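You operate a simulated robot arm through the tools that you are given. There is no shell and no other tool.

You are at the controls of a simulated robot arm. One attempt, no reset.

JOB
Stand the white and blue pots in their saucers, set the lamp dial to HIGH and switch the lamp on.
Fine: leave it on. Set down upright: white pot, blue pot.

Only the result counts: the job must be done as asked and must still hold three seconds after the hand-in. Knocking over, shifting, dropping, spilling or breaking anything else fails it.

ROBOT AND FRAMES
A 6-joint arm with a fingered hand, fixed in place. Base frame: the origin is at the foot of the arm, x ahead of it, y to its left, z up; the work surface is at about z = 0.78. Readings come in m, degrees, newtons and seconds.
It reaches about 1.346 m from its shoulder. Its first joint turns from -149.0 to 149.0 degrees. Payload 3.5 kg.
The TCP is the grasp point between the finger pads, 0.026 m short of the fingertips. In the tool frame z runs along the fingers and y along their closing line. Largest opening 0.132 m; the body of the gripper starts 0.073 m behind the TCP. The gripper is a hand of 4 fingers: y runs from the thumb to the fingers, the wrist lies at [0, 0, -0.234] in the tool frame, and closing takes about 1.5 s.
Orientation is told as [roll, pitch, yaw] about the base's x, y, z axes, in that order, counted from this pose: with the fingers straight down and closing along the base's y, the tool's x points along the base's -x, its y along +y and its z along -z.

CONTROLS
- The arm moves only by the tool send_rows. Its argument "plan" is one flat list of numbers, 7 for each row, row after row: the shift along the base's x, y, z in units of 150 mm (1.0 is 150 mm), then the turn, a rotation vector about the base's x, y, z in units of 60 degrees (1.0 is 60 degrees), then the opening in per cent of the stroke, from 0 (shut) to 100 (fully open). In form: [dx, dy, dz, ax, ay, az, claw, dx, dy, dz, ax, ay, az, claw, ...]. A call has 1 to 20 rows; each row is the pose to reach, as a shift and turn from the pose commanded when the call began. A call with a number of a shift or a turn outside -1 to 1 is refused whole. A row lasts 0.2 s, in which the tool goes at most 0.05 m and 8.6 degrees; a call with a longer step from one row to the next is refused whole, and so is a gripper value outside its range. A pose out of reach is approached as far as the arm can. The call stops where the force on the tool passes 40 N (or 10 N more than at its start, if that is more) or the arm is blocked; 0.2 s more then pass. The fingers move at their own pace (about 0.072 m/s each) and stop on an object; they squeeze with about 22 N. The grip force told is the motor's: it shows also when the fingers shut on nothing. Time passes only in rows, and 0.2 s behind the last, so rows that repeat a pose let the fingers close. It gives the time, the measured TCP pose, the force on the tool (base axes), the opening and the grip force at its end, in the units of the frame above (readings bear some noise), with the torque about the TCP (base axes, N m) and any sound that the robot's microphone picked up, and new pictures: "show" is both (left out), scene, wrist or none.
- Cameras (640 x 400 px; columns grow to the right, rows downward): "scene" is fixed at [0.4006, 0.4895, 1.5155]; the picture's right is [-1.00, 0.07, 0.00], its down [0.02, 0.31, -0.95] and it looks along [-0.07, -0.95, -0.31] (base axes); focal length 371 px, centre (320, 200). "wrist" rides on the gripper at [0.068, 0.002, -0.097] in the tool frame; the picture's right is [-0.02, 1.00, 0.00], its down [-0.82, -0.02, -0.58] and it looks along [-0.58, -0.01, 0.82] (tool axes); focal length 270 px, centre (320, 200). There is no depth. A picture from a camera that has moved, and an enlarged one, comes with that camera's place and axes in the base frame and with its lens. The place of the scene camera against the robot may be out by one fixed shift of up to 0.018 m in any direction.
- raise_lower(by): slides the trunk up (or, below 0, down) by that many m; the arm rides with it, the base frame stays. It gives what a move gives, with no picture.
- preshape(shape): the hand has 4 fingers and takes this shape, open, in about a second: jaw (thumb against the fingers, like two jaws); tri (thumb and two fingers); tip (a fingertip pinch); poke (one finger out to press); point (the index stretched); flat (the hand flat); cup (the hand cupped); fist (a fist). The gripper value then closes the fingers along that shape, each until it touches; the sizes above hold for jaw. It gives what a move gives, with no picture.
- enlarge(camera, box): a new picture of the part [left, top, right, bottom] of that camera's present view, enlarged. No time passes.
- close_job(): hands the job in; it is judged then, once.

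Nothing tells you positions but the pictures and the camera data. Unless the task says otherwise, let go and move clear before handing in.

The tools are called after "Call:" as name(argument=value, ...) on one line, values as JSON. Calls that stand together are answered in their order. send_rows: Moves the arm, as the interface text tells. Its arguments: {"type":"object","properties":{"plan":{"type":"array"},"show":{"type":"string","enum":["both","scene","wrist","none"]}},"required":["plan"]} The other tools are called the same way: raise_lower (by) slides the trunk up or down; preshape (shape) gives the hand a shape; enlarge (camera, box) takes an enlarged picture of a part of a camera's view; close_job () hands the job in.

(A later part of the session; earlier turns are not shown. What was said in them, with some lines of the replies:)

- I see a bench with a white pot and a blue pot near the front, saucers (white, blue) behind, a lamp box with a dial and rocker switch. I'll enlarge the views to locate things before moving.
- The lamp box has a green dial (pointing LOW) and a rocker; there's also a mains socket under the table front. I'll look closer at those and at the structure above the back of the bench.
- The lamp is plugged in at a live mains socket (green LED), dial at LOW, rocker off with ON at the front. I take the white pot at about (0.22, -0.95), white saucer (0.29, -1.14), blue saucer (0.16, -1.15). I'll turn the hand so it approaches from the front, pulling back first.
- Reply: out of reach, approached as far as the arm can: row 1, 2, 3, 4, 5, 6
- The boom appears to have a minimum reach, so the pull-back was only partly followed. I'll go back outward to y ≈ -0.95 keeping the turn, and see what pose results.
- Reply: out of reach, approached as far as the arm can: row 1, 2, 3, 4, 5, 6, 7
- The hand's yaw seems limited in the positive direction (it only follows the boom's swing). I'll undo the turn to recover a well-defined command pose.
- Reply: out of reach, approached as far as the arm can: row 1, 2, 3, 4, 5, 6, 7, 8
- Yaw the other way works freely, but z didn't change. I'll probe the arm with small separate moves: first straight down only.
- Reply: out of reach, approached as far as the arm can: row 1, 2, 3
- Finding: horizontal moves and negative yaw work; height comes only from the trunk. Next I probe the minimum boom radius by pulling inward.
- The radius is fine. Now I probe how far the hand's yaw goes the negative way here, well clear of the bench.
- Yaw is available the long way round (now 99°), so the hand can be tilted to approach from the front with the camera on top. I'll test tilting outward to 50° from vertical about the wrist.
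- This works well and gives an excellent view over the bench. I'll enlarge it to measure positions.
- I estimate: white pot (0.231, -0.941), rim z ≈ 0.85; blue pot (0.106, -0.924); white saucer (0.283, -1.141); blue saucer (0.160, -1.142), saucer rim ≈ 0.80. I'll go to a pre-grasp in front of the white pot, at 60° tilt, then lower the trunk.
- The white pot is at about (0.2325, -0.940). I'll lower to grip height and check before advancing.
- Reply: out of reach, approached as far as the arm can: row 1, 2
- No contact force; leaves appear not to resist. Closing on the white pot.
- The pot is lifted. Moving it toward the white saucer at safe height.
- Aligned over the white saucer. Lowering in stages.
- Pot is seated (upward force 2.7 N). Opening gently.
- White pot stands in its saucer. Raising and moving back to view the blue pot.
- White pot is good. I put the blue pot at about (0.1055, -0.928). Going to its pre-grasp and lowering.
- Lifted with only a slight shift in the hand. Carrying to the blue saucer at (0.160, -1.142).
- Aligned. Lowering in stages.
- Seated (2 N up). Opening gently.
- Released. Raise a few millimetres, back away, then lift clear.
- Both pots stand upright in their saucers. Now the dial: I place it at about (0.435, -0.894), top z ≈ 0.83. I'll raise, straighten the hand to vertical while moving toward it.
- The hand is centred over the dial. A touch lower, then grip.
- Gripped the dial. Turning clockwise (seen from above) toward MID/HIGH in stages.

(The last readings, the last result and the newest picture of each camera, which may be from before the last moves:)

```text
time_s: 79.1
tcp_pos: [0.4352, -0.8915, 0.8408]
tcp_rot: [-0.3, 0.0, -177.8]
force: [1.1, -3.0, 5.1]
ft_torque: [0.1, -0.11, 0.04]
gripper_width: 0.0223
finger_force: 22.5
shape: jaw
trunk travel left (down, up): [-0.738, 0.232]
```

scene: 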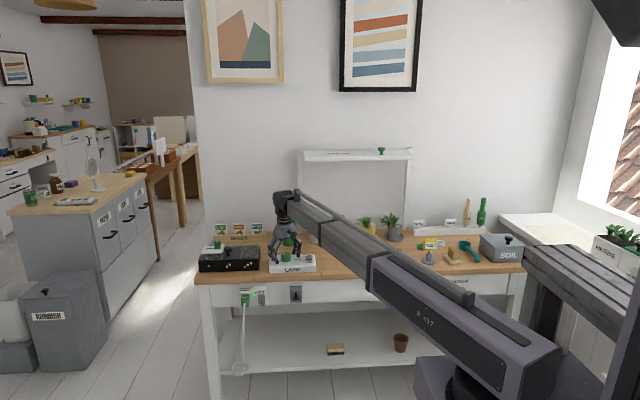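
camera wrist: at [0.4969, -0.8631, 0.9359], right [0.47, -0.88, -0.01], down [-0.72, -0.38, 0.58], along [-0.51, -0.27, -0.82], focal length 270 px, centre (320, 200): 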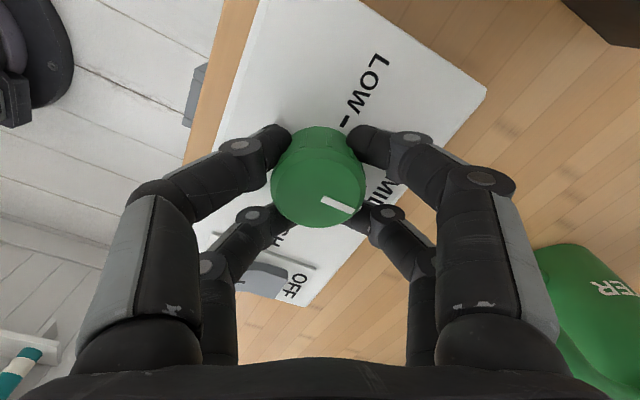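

Call:
send_rows(plan=[0, 0, 0, 0, 0, -0.1, 0, 0, 0, 0, 0, 0, -0.2, 0, 0, 0, 0, 0, 0, -0.3, 0, 0, 0, 0, 0, 0, -0.4, 0, 0, 0, 0, 0, 0, -0.5, 0, 0, 0, 0, 0, 0, -0.5, 0], show="wrist")

```text
time_s: 80.5
tcp_pos: [0.4355, -0.8906, 0.8398]
tcp_rot: [-0.3, -0.1, 152.3]
force: [4.3, 6.3, 1.8]
ft_torque: [0.22, -0.24, 0.08]
gripper_width: 0.022
finger_force: 22.0
shape: jaw
trunk travel left (down, up): [-0.738, 0.232]
camera wrist: at [0.495, -0.9252, 0.9358], right [-0.49, -0.87, -0.01], down [-0.71, 0.39, 0.58], along [-0.5, 0.29, -0.82], focal length 270 px, centre (320, 200)
```

wrist: 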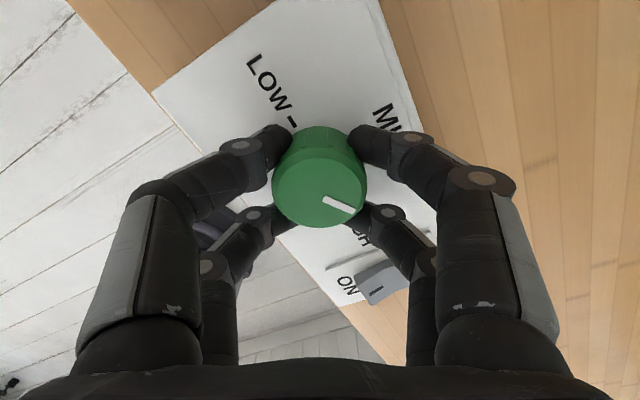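

Call:
send_rows(plan=[0.005, 0.007, 0, 0, 0, -0.1, 0, 0.005, 0.007, 0, 0, 0, -0.2, 0, 0.005, 0.007, 0, 0, 0, -0.3, 0, 0.005, 0.007, 0, 0, 0, -0.4, 0, 0.005, 0.007, 0, 0, 0, -0.5, 0, 0.005, 0.007, 0, 0, 0, -0.55, 0, 0.005, 0.007, 0, 0, 0, -0.55, 0], show="wrist")

```text
time_s: 82.1
tcp_pos: [0.4363, -0.8891, 0.8403]
tcp_rot: [-0.3, -0.1, 119.3]
force: [7.3, 9.2, 0.0]
ft_torque: [0.17, -0.41, 0.08]
gripper_width: 0.0223
finger_force: 22.1
shape: jaw
trunk travel left (down, up): [-0.738, 0.232]
camera wrist: at [0.4679, -0.9511, 0.9358], right [-0.88, -0.47, -0.01], down [-0.38, 0.72, 0.58], along [-0.27, 0.51, -0.82], focal length 270 px, centre (320, 200)
```

wrist: 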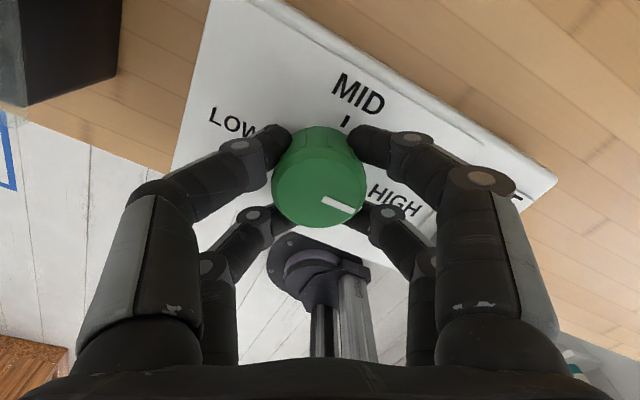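

The pointer now aims along -x, at HIGH. Relieving the side force, releasing and raising.

Call:
send_rows(plan=[0.01, 0.012, 0, 0, 0, 0, 0, 0.01, 0.012, 0, 0, 0, 0, 0, 0.01, 0.012, 0, 0, 0, 0, 20, 0.01, 0.012, 0, 0, 0, 0, 35, 0.01, 0.012, 0, 0, 0, 0, 50, 0.01, 0.012, 0, 0, 0, 0, 62, 0.01, 0.012, 0, 0, 0, 0, 62], show="none")

Call:
raise_lower(by=0.12)

Call:
send_rows(plan=[0, 0, 0, 0, 0, 0, 62], show="both")

Call:
enlarge(camera="scene", box=[264, 240, 328, 280])

Call:
enlarge(camera="wrist", box=[220, 40, 420, 180])

```text
time_s: 83.7
tcp_pos: [0.4372, -0.8889, 0.8395]
tcp_rot: [-0.3, 0.0, 119.4]
force: [1.9, 1.8, 6.7]
ft_torque: [-0.15, 0.22, -0.05]
gripper_width: 0.0799
finger_force: 0.0
shape: jaw
trunk travel left (down, up): [-0.738, 0.232]
```

```text
time_s: 85.2
tcp_pos: [0.4372, -0.8893, 0.9594]
tcp_rot: [-0.3, -0.2, 119.4]
force: [-0.3, 0.2, -0.1]
ft_torque: [-0.03, -0.02, 0.01]
gripper_width: 0.0817
finger_force: 0.0
shape: jaw
trunk travel left (down, up): [-0.858, 0.112]
```

```text
time_s: 85.6
tcp_pos: [0.4369, -0.889, 0.9587]
tcp_rot: [-0.2, -0.1, 119.4]
force: [-0.2, 0.1, 0.2]
ft_torque: [-0.03, 0.03, -0.03]
gripper_width: 0.0813
finger_force: 0.1
shape: jaw
trunk travel left (down, up): [-0.858, 0.112]
camera wrist: at [0.4687, -0.9501, 1.0553], right [-0.88, -0.47, -0.01], down [-0.38, 0.72, 0.58], along [-0.27, 0.51, -0.82], focal length 270 px, centre (320, 200)
```

scene: 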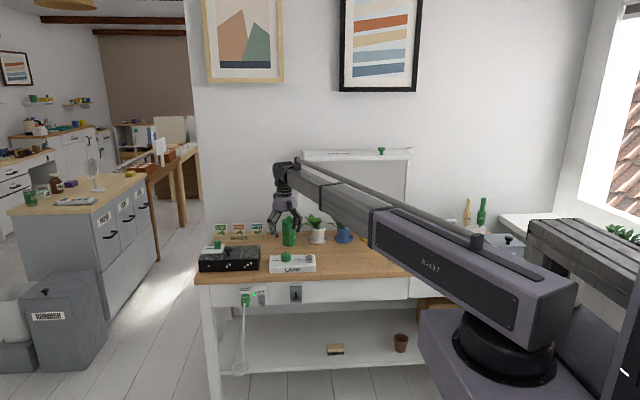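
wrist: 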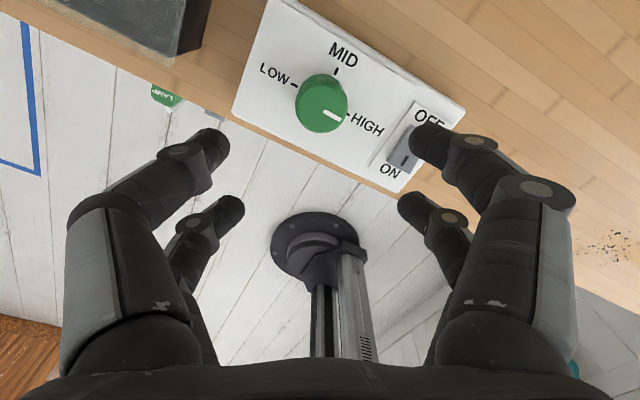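

```text
10.00 times, centred on (296, 260) of scene
camera zoom: at [0.4006, 0.4895, 1.5155], right [-1.0, 0.07, 0.0], down [0.02, 0.31, -0.95], along [-0.07, -0.95, -0.31], focal length 3709 px, centre (560, -400)
```

zoom: 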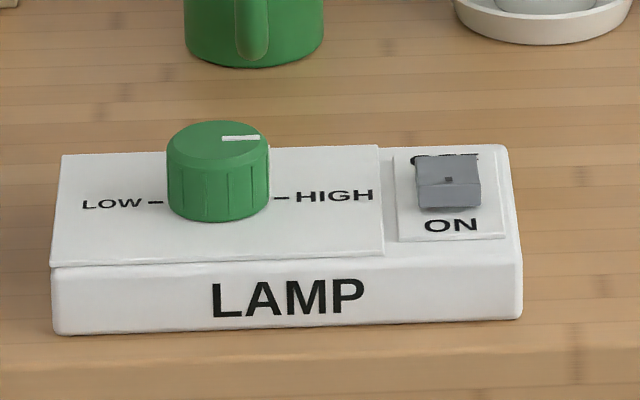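

```text
2.86 times, centred on (320, 110) of wrist
camera zoom: at [0.4687, -0.9501, 1.0553], right [-0.88, -0.47, -0.01], down [-0.38, 0.72, 0.58], along [-0.27, 0.51, -0.82], focal length 772 px, centre (320, 457)
```

zoom: 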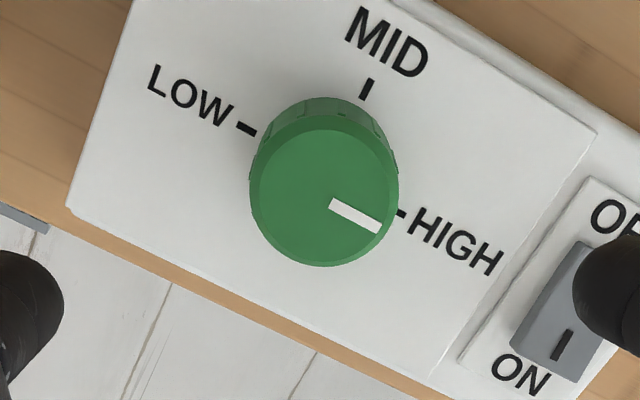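

The dial reads HIGH. Now the rocker: its ON end is the raised front end near (0.342, -0.877). I'll take the poke shape and look where the finger is.

Call:
preshape(shape="poke")

Call:
send_rows(plan=[0, 0, 0, 0, 0, 0, 62], show="both")

Call:
enlarge(camera="scene", box=[240, 150, 336, 280])

```text
time_s: 86.5
tcp_pos: [0.4363, -0.8885, 0.96]
tcp_rot: [-0.3, -0.1, 119.3]
force: [0.5, -0.1, 0.6]
ft_torque: [0.03, 0.02, -0.01]
gripper_width: 0.0
finger_force: 0.0
shape: poke
trunk travel left (down, up): [-0.858, 0.112]
```

```text
time_s: 86.9
tcp_pos: [0.4366, -0.8889, 0.9589]
tcp_rot: [-0.3, 0.0, 119.4]
force: [0.0, 0.1, -0.7]
ft_torque: [-0.02, 0.0, -0.02]
gripper_width: 0.0745
finger_force: 0.1
shape: jaw
trunk travel left (down, up): [-0.858, 0.112]
camera wrist: at [0.4687, -0.9501, 1.0554], right [-0.88, -0.47, -0.01], down [-0.38, 0.72, 0.58], along [-0.27, 0.51, -0.82], focal length 270 px, centre (320, 200)
```

scene: 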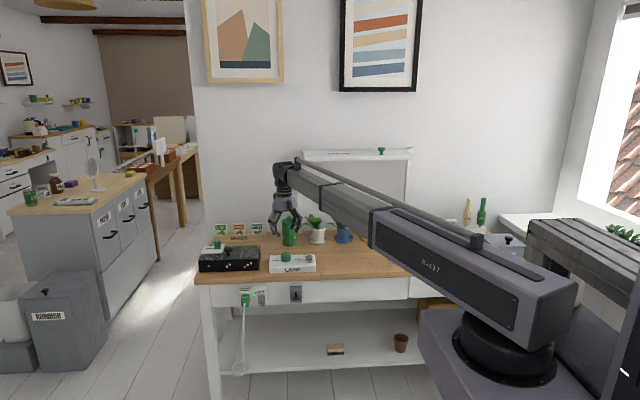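
wrist: 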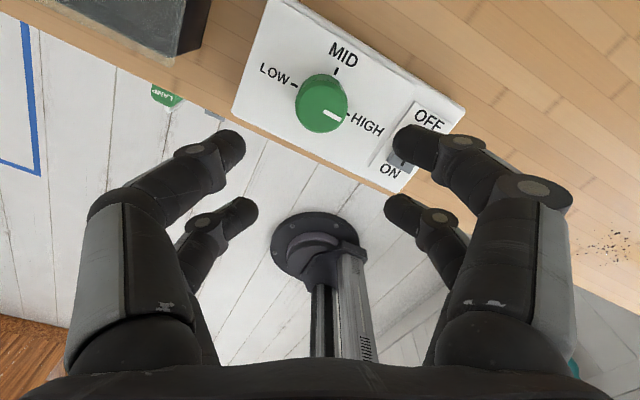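

```text
3.08 times, centred on (288, 215) of scene
camera zoom: at [0.4006, 0.4895, 1.5155], right [-1.0, 0.07, 0.0], down [0.02, 0.31, -0.95], along [-0.07, -0.95, -0.31], focal length 1141 px, centre (418, 154)
```

zoom: 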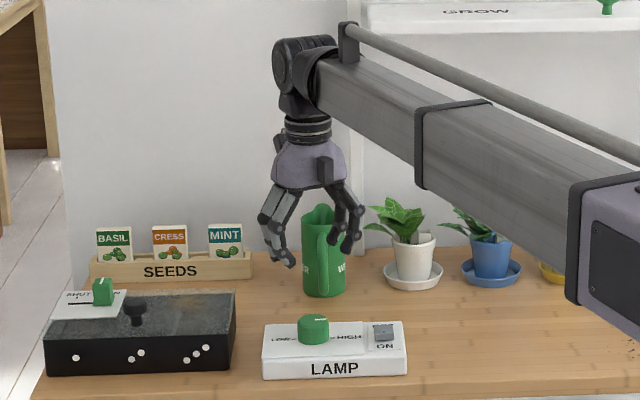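

Opening value returned the hand to jaw; I'll set poke again and keep the value at 0.

Call:
preshape(shape="poke")

Call:
send_rows(plan=[0, 0, 0, 0, 0, 0, 0], show="wrist")

Call:
enlarge(camera="scene", box=[240, 150, 336, 280])

```text
time_s: 87.8
tcp_pos: [0.437, -0.8892, 0.9603]
tcp_rot: [-0.2, -0.2, 119.5]
force: [0.4, 0.2, 0.1]
ft_torque: [-0.01, 0.01, -0.05]
gripper_width: 0.0001
finger_force: 0.0
shape: poke
trunk travel left (down, up): [-0.858, 0.112]
```

```text
time_s: 88.2
tcp_pos: [0.4353, -0.8887, 0.9587]
tcp_rot: [-0.4, -0.1, 119.5]
force: [-0.2, -1.0, -0.4]
ft_torque: [0.0, 0.0, 0.02]
gripper_width: 0.0001
finger_force: 0.1
shape: jaw
trunk travel left (down, up): [-0.858, 0.112]
camera wrist: at [0.4686, -0.9501, 1.0554], right [-0.88, -0.47, -0.01], down [-0.38, 0.72, 0.58], along [-0.27, 0.51, -0.82], focal length 270 px, centre (320, 200)
```

wrist: 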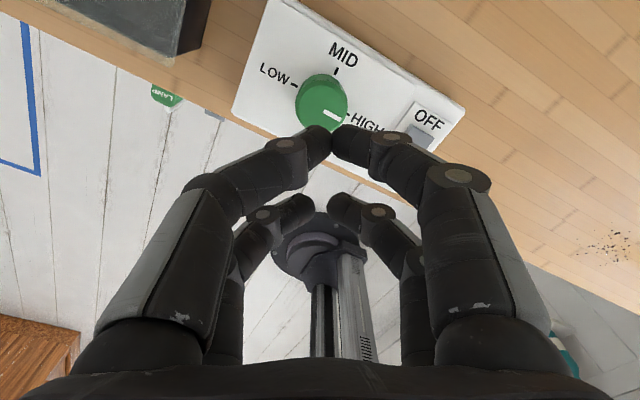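

```text
3.08 times, centred on (288, 215) of scene
camera zoom: at [0.4006, 0.4895, 1.5155], right [-1.0, 0.07, 0.0], down [0.02, 0.31, -0.95], along [-0.07, -0.95, -0.31], focal length 1141 px, centre (418, 154)
```

zoom: 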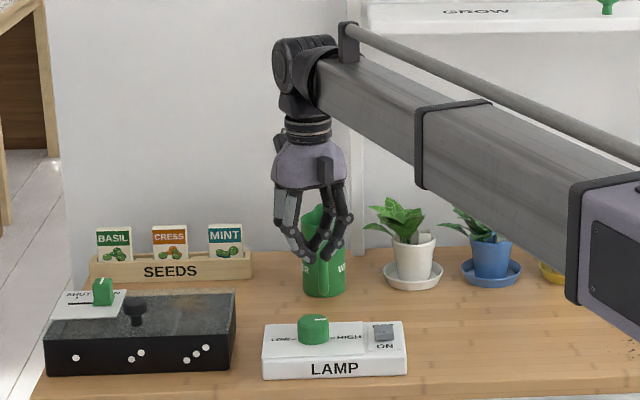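

Rows revert the shape to jaw, but a preshape followed by a trunk move would keep it. I'll set poke and only look.

Call:
preshape(shape="poke")

Call:
enlarge(camera="wrist", box=[0, 0, 640, 400])

Call:
enlarge(camera="scene", box=[250, 150, 330, 250])

```text
time_s: 89.1
tcp_pos: [0.4367, -0.8886, 0.9602]
tcp_rot: [-0.3, -0.1, 119.4]
force: [0.6, 0.4, 0.0]
ft_torque: [0.0, -0.05, 0.02]
gripper_width: 0.0
finger_force: 0.1
shape: poke
trunk travel left (down, up): [-0.858, 0.112]
```

```text
1.00 times, centred on (320, 200) of wrist (not enlarged: the box is as wide or as high as the picture)
camera zoom: at [0.4687, -0.9501, 1.0554], right [-0.88, -0.47, -0.01], down [-0.38, 0.72, 0.58], along [-0.27, 0.51, -0.82], focal length 270 px, centre (320, 200)
```

zoom: 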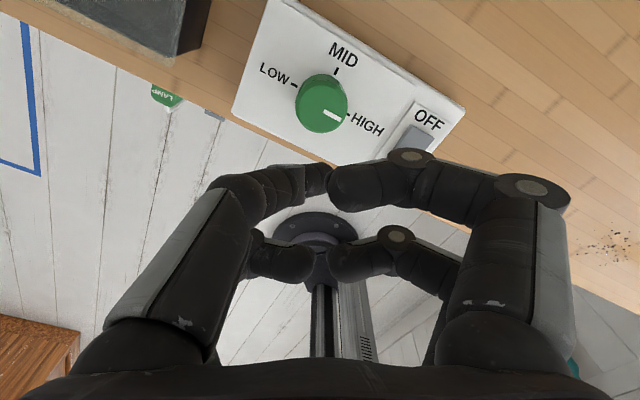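

```text
4.00 times, centred on (290, 200) of scene
camera zoom: at [0.4006, 0.4895, 1.5155], right [-1.0, 0.07, 0.0], down [0.02, 0.31, -0.95], along [-0.07, -0.95, -0.31], focal length 1484 px, centre (440, 200)
```

zoom: 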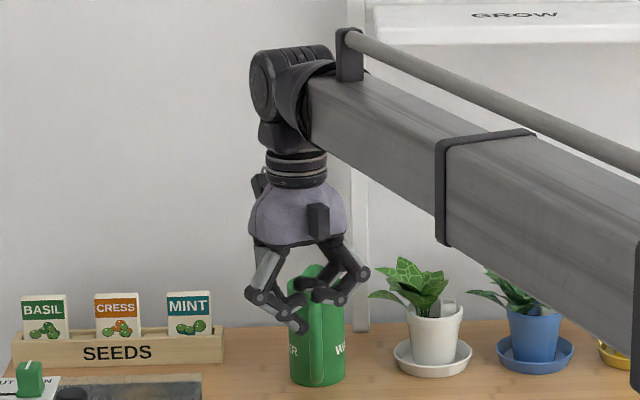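

Poke isn't clearly better, so I'll press with the closed jaw: turn to yaw 180 and tilt 15° so that one fingertip pair is lowest, and place it above the rocker's ON end (0.339, -0.877).

Call:
send_rows(plan=[-0.07, 0.01, 0, 0, 0, 0.126, 0, -0.145, 0.02, 0, 0, 0, 0.252, 0, -0.217, 0.03, 0, 0, 0, 0.378, 0, -0.29, 0.04, 0, 0, 0, 0.505, 0, -0.362, 0.05, 0, 0, 0, 0.631, 0, -0.434, 0.06, 0, 0, 0, 0.757, 0, -0.507, 0.07, 0, 0, 0, 0.883, 0, -0.579, 0.079, 0, 0, 0, 1, 0, -0.579, 0.079, 0, 0, 0, 1, 0], show="none")

Call:
send_rows(plan=[0, 0, 0.013, 0, -0.125, 0, 0, 0, 0, 0.053, 0, -0.25, 0, 0, 0, 0, 0.053, 0, -0.25, 0, 0], show="both")

Call:
enlarge(camera="scene", box=[260, 200, 340, 280])

```text
time_s: 91.1
tcp_pos: [0.3507, -0.8766, 0.9593]
tcp_rot: [-0.3, -0.1, 179.5]
force: [-0.5, 0.1, 0.0]
ft_torque: [0.0, -0.03, 0.02]
gripper_width: 0.0
finger_force: 22.0
shape: jaw
trunk travel left (down, up): [-0.858, 0.112]
```

```text
time_s: 91.9
tcp_pos: [0.3497, -0.8774, 0.9665]
tcp_rot: [-0.5, 15.1, 179.4]
force: [0.2, 0.3, 0.0]
ft_torque: [-0.01, -0.04, 0.01]
gripper_width: 0.0
finger_force: 21.6
shape: jaw
trunk travel left (down, up): [-0.858, 0.112]
camera wrist: at [0.3911, -0.8802, 1.0779], right [-0.03, -1.0, -0.01], down [-0.94, 0.03, 0.35], along [-0.35, 0.02, -0.94], focal length 270 px, centre (320, 200)
```

scene: 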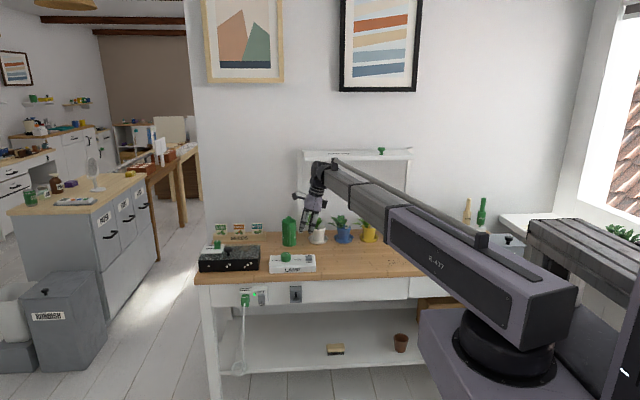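
wrist: 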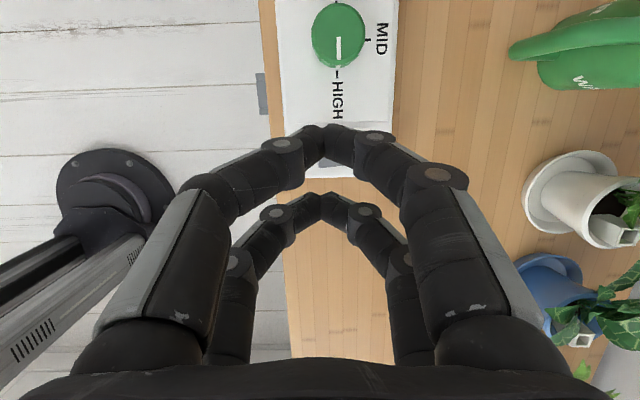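

```text
5.00 times, centred on (300, 240) of scene
camera zoom: at [0.4006, 0.4895, 1.5155], right [-1.0, 0.07, 0.0], down [0.02, 0.31, -0.95], along [-0.07, -0.95, -0.31], focal length 1854 px, centre (420, 0)
```

zoom: 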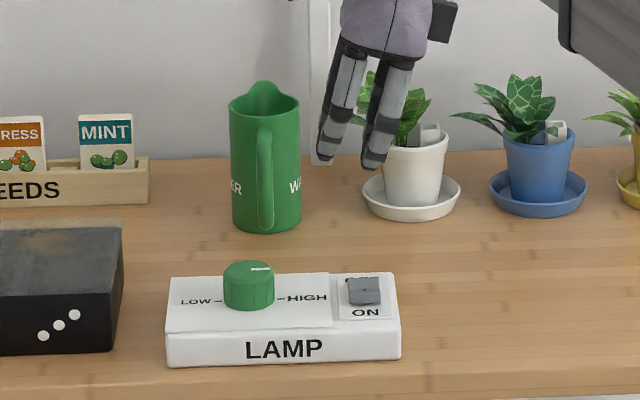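

Call:
raise_lower(by=-0.085)

Call:
enlarge(camera="scene", box=[272, 230, 336, 280])

Call:
enlarge(camera="wrist", box=[220, 40, 420, 240])

```text
time_s: 93.1
tcp_pos: [0.3488, -0.8767, 0.8825]
tcp_rot: [-0.4, 14.9, 179.4]
force: [-0.6, 0.0, -0.7]
ft_torque: [-0.01, 0.0, 0.0]
gripper_width: 0.0
finger_force: 21.9
shape: jaw
trunk travel left (down, up): [-0.773, 0.197]
```

```text
8.00 times, centred on (304, 255) of scene
camera zoom: at [0.4006, 0.4895, 1.5155], right [-1.0, 0.07, 0.0], down [0.02, 0.31, -0.95], along [-0.07, -0.95, -0.31], focal length 2967 px, centre (448, -240)
```

zoom: 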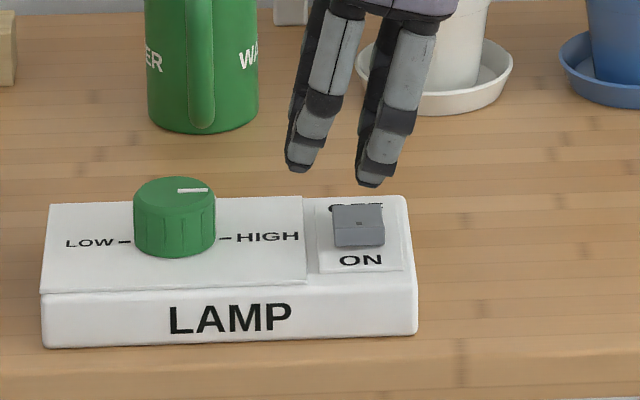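

```text
2.00 times, centred on (320, 140) of wrist
camera zoom: at [0.3912, -0.8801, 0.9928], right [-0.03, -1.0, -0.01], down [-0.94, 0.03, 0.35], along [-0.35, 0.03, -0.94], focal length 541 px, centre (320, 320)
```

zoom: 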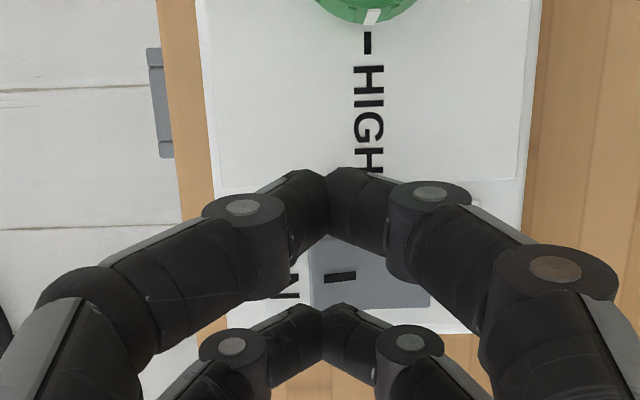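

The mark on the rocker is at (0.341, -0.882), ON edge y ≈ -0.872. I'll nudge +4.5 mm in x and lower carefully in small steps, watching force.

Call:
send_rows(plan=[0.03, 0, 0, 0, 0, 0, 0, 0.03, 0, 0, 0, 0, 0, 0], show="none")

Call:
raise_lower(by=-0.012)

Call:
enlarge(camera="scene", box=[284, 240, 332, 275])

```text
time_s: 93.7
tcp_pos: [0.3542, -0.8768, 0.8824]
tcp_rot: [-0.6, 14.8, 179.3]
force: [0.5, -0.5, 0.4]
ft_torque: [-0.02, 0.0, 0.03]
gripper_width: 0.0
finger_force: 21.7
shape: jaw
trunk travel left (down, up): [-0.773, 0.197]
```

```text
time_s: 94.3
tcp_pos: [0.3559, -0.8759, 0.8714]
tcp_rot: [-0.6, 14.9, 179.3]
force: [-0.7, 0.6, 0.0]
ft_torque: [0.02, 0.04, 0.02]
gripper_width: 0.0001
finger_force: 21.8
shape: jaw
trunk travel left (down, up): [-0.761, 0.209]
```

```text
11.43 times, centred on (308, 258) of scene
camera zoom: at [0.4006, 0.4895, 1.5155], right [-1.0, 0.07, 0.0], down [0.02, 0.31, -0.95], along [-0.07, -0.95, -0.31], focal length 4239 px, centre (457, -457)
```

zoom: 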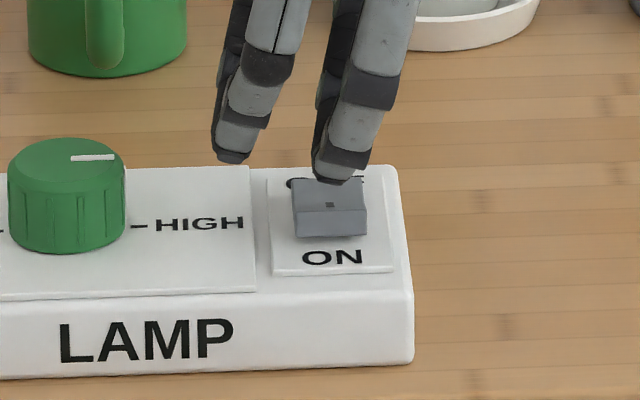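

Call:
raise_lower(by=-0.006)

Call:
raise_lower(by=-0.002)

Call:
raise_lower(by=-0.002)

Call:
enlarge(camera="scene", box=[284, 240, 332, 275])

```text
time_s: 94.9
tcp_pos: [0.3539, -0.8765, 0.8644]
tcp_rot: [-0.5, 15.0, 179.4]
force: [-0.3, 0.2, -0.2]
ft_torque: [-0.04, -0.05, 0.01]
gripper_width: 0.0001
finger_force: 21.8
shape: jaw
trunk travel left (down, up): [-0.755, 0.215]
```

```text
time_s: 95.4
tcp_pos: [0.3544, -0.8772, 0.8636]
tcp_rot: [-0.6, 15.0, 179.4]
force: [0.7, 1.6, -0.4]
ft_torque: [0.02, -0.01, 0.03]
gripper_width: 0.0002
finger_force: 22.3
shape: jaw
trunk travel left (down, up): [-0.753, 0.217]
```

```text
time_s: 95.9
tcp_pos: [0.3547, -0.8777, 0.8613]
tcp_rot: [-0.5, 14.9, 179.4]
force: [-0.2, 0.2, 0.2]
ft_torque: [0.0, 0.01, 0.02]
gripper_width: 0.0002
finger_force: 22.2
shape: jaw
trunk travel left (down, up): [-0.751, 0.219]
```

```text
11.43 times, centred on (308, 258) of scene
camera zoom: at [0.4006, 0.4895, 1.5155], right [-1.0, 0.07, 0.0], down [0.02, 0.31, -0.95], along [-0.07, -0.95, -0.31], focal length 4239 px, centre (457, -457)
```

zoom: 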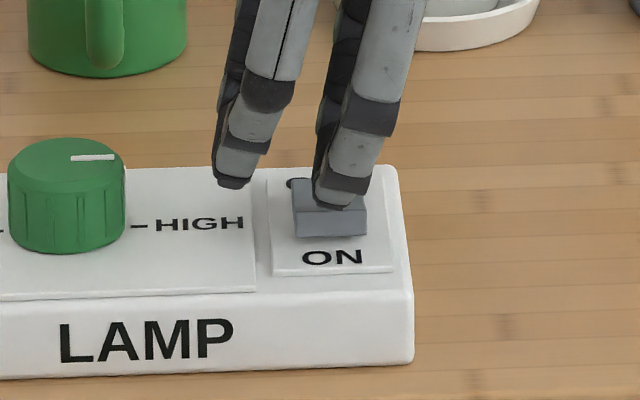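

Call:
raise_lower(by=-0.002)

Call:
raise_lower(by=-0.002)

Call:
enlarge(camera="scene", box=[284, 240, 332, 275])

```text
time_s: 96.5
tcp_pos: [0.3543, -0.8766, 0.858]
tcp_rot: [-0.6, 15.0, 179.5]
force: [0.0, -0.1, -0.2]
ft_torque: [0.04, 0.01, 0.03]
gripper_width: 0.0
finger_force: 21.9
shape: jaw
trunk travel left (down, up): [-0.749, 0.221]
```

```text
time_s: 97.0
tcp_pos: [0.3554, -0.8767, 0.8573]
tcp_rot: [-0.4, 14.9, 179.4]
force: [0.7, 1.6, 2.9]
ft_torque: [0.02, 0.05, -0.03]
gripper_width: 0.0
finger_force: 21.4
shape: jaw
trunk travel left (down, up): [-0.747, 0.223]
```

```text
11.43 times, centred on (308, 258) of scene
camera zoom: at [0.4006, 0.4895, 1.5155], right [-1.0, 0.07, 0.0], down [0.02, 0.31, -0.95], along [-0.07, -0.95, -0.31], focal length 4239 px, centre (457, -457)
```

zoom: 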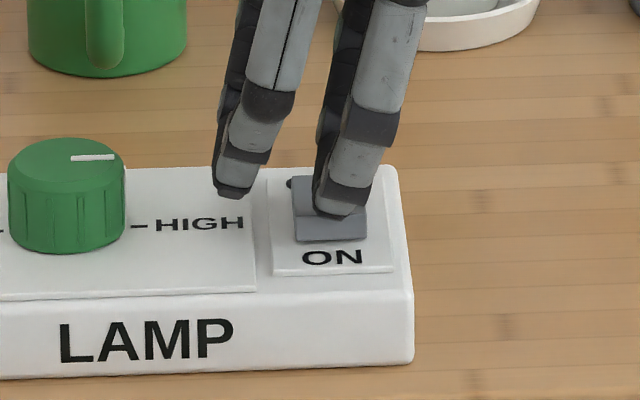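

Contact (2.9 N), the rocker is starting to tip. Pressing further.

Call:
raise_lower(by=-0.002)

Call:
raise_lower(by=-0.002)

Call:
enlarge(camera="scene", box=[284, 240, 332, 275])

Call:
enlarge(camera="scene", box=[290, 130, 430, 220])

```text
time_s: 97.5
tcp_pos: [0.354, -0.8766, 0.8539]
tcp_rot: [-0.4, 14.9, 179.3]
force: [0.0, -0.1, 0.2]
ft_torque: [0.01, 0.01, 0.0]
gripper_width: 0.0
finger_force: 22.2
shape: jaw
trunk travel left (down, up): [-0.745, 0.225]
```

```text
time_s: 98.0
tcp_pos: [0.3539, -0.8761, 0.8526]
tcp_rot: [-0.4, 15.0, 179.4]
force: [1.2, -1.8, 6.6]
ft_torque: [-0.06, 0.1, 0.06]
gripper_width: 0.0
finger_force: 22.0
shape: jaw
trunk travel left (down, up): [-0.743, 0.227]
```

```text
11.43 times, centred on (308, 258) of scene
camera zoom: at [0.4006, 0.4895, 1.5155], right [-1.0, 0.07, 0.0], down [0.02, 0.31, -0.95], along [-0.07, -0.95, -0.31], focal length 4239 px, centre (457, -457)
```

zoom: 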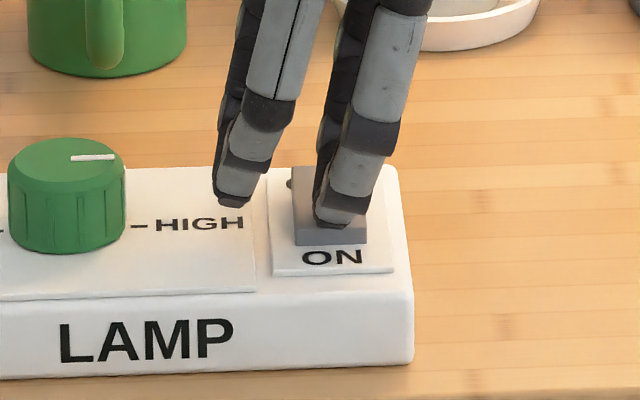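

```text
4.44 times, centred on (360, 175) of scene
camera zoom: at [0.4006, 0.4895, 1.5155], right [-1.0, 0.07, 0.0], down [0.02, 0.31, -0.95], along [-0.07, -0.95, -0.31], focal length 1648 px, centre (142, 311)
```

zoom: 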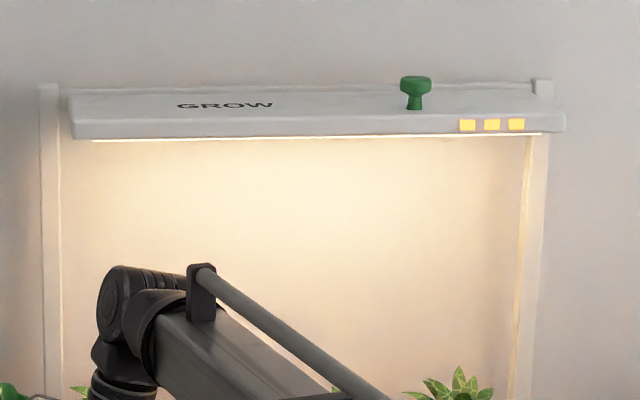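

The rocker snapped over and the grow lamp is lit with three level bars. Raising clear.

Call:
raise_lower(by=0.15)

Call:
send_rows(plan=[0, 0.15, 0, 0, 0, 0, 0, 0, 0.3, 0, 0, 0, 0, 0, 0, 0.5, 0, 0, 0, 0, 0, 0, 0.7, 0, 0, 0, 0, 0, 0, 0.9, 0, 0, 0, 0, 0, 0, 0.9, 0, 0, 0, 0, 0], show="both")

Call:
enlarge(camera="scene", box=[256, 230, 336, 280])

Call:
enlarge(camera="scene", box=[270, 130, 430, 250])

```text
time_s: 99.8
tcp_pos: [0.3544, -0.8774, 1.0018]
tcp_rot: [-0.4, 14.9, 179.4]
force: [0.8, 0.2, -0.1]
ft_torque: [-0.02, 0.0, 0.0]
gripper_width: 0.0
finger_force: 22.5
shape: jaw
trunk travel left (down, up): [-0.893, 0.077]
```

```text
time_s: 101.2
tcp_pos: [0.3545, -0.7409, 1.0023]
tcp_rot: [-0.5, 14.8, 179.2]
force: [0.0, 0.3, -0.8]
ft_torque: [0.03, 0.01, -0.03]
gripper_width: 0.0001
finger_force: 22.3
shape: jaw
trunk travel left (down, up): [-0.893, 0.077]
camera wrist: at [0.3956, -0.7444, 1.1128], right [-0.03, -1.0, -0.01], down [-0.94, 0.03, 0.35], along [-0.35, 0.03, -0.94], focal length 270 px, centre (320, 200)
```

scene: 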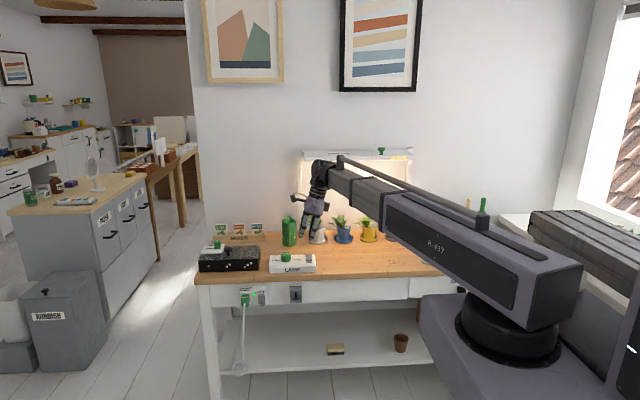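
wrist: 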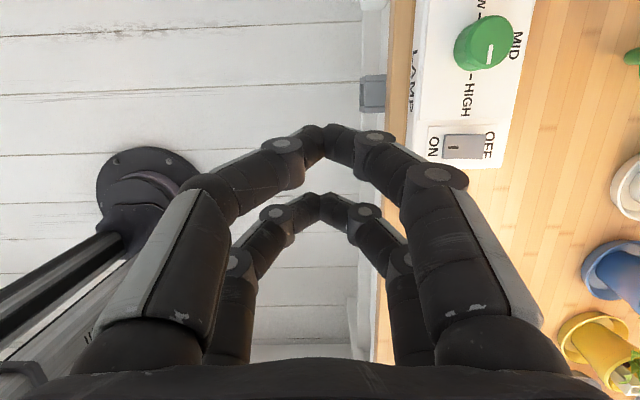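

```text
8.00 times, centred on (296, 255) of scene
camera zoom: at [0.4006, 0.4895, 1.5155], right [-1.0, 0.07, 0.0], down [0.02, 0.31, -0.95], along [-0.07, -0.95, -0.31], focal length 2967 px, centre (512, -240)
```

zoom: 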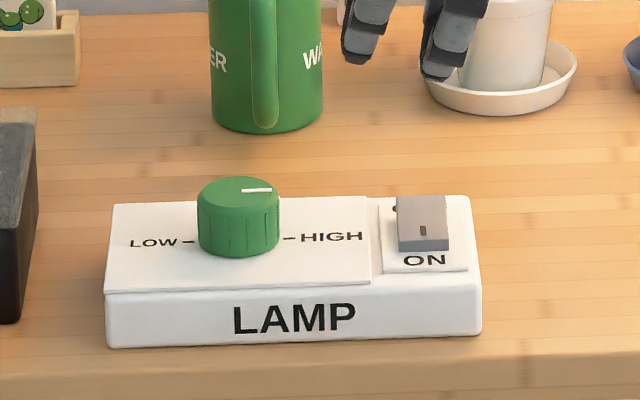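

```text
3.33 times, centred on (350, 190) of scene
camera zoom: at [0.4006, 0.4895, 1.5155], right [-1.0, 0.07, 0.0], down [0.02, 0.31, -0.95], along [-0.07, -0.95, -0.31], focal length 1236 px, centre (220, 233)
```

zoom: 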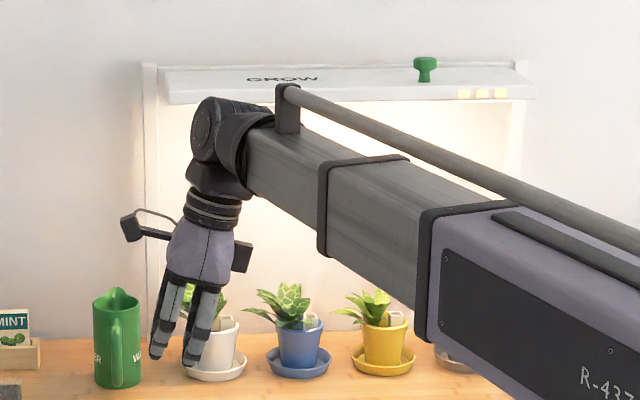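

The lamp stays lit with the dial at HIGH and the rocker on. Both pots stand upright in their saucers and the hand is clear, so I'm handing in.

Call:
close_job()

```text
The job is handed in.
```

The job is handed in. At my last look before handing in, these were the results:

- **Pots:** the white and blue pots stood upright in their matching saucers, each well centred.
- **Lamp:** the dial pointed at HIGH and the rocker stayed on ON after I let go. The grow lamp was lit with all three level bars showing, and I left it on.
- **Everything else:** I saw nothing else moved or knocked over. Plant leaves overlapped the fingers while I gripped the pots, but no contact force showed.

The hand was raised and pulled back clear of the bench. I haven't seen the verdict from the check after hand-in.
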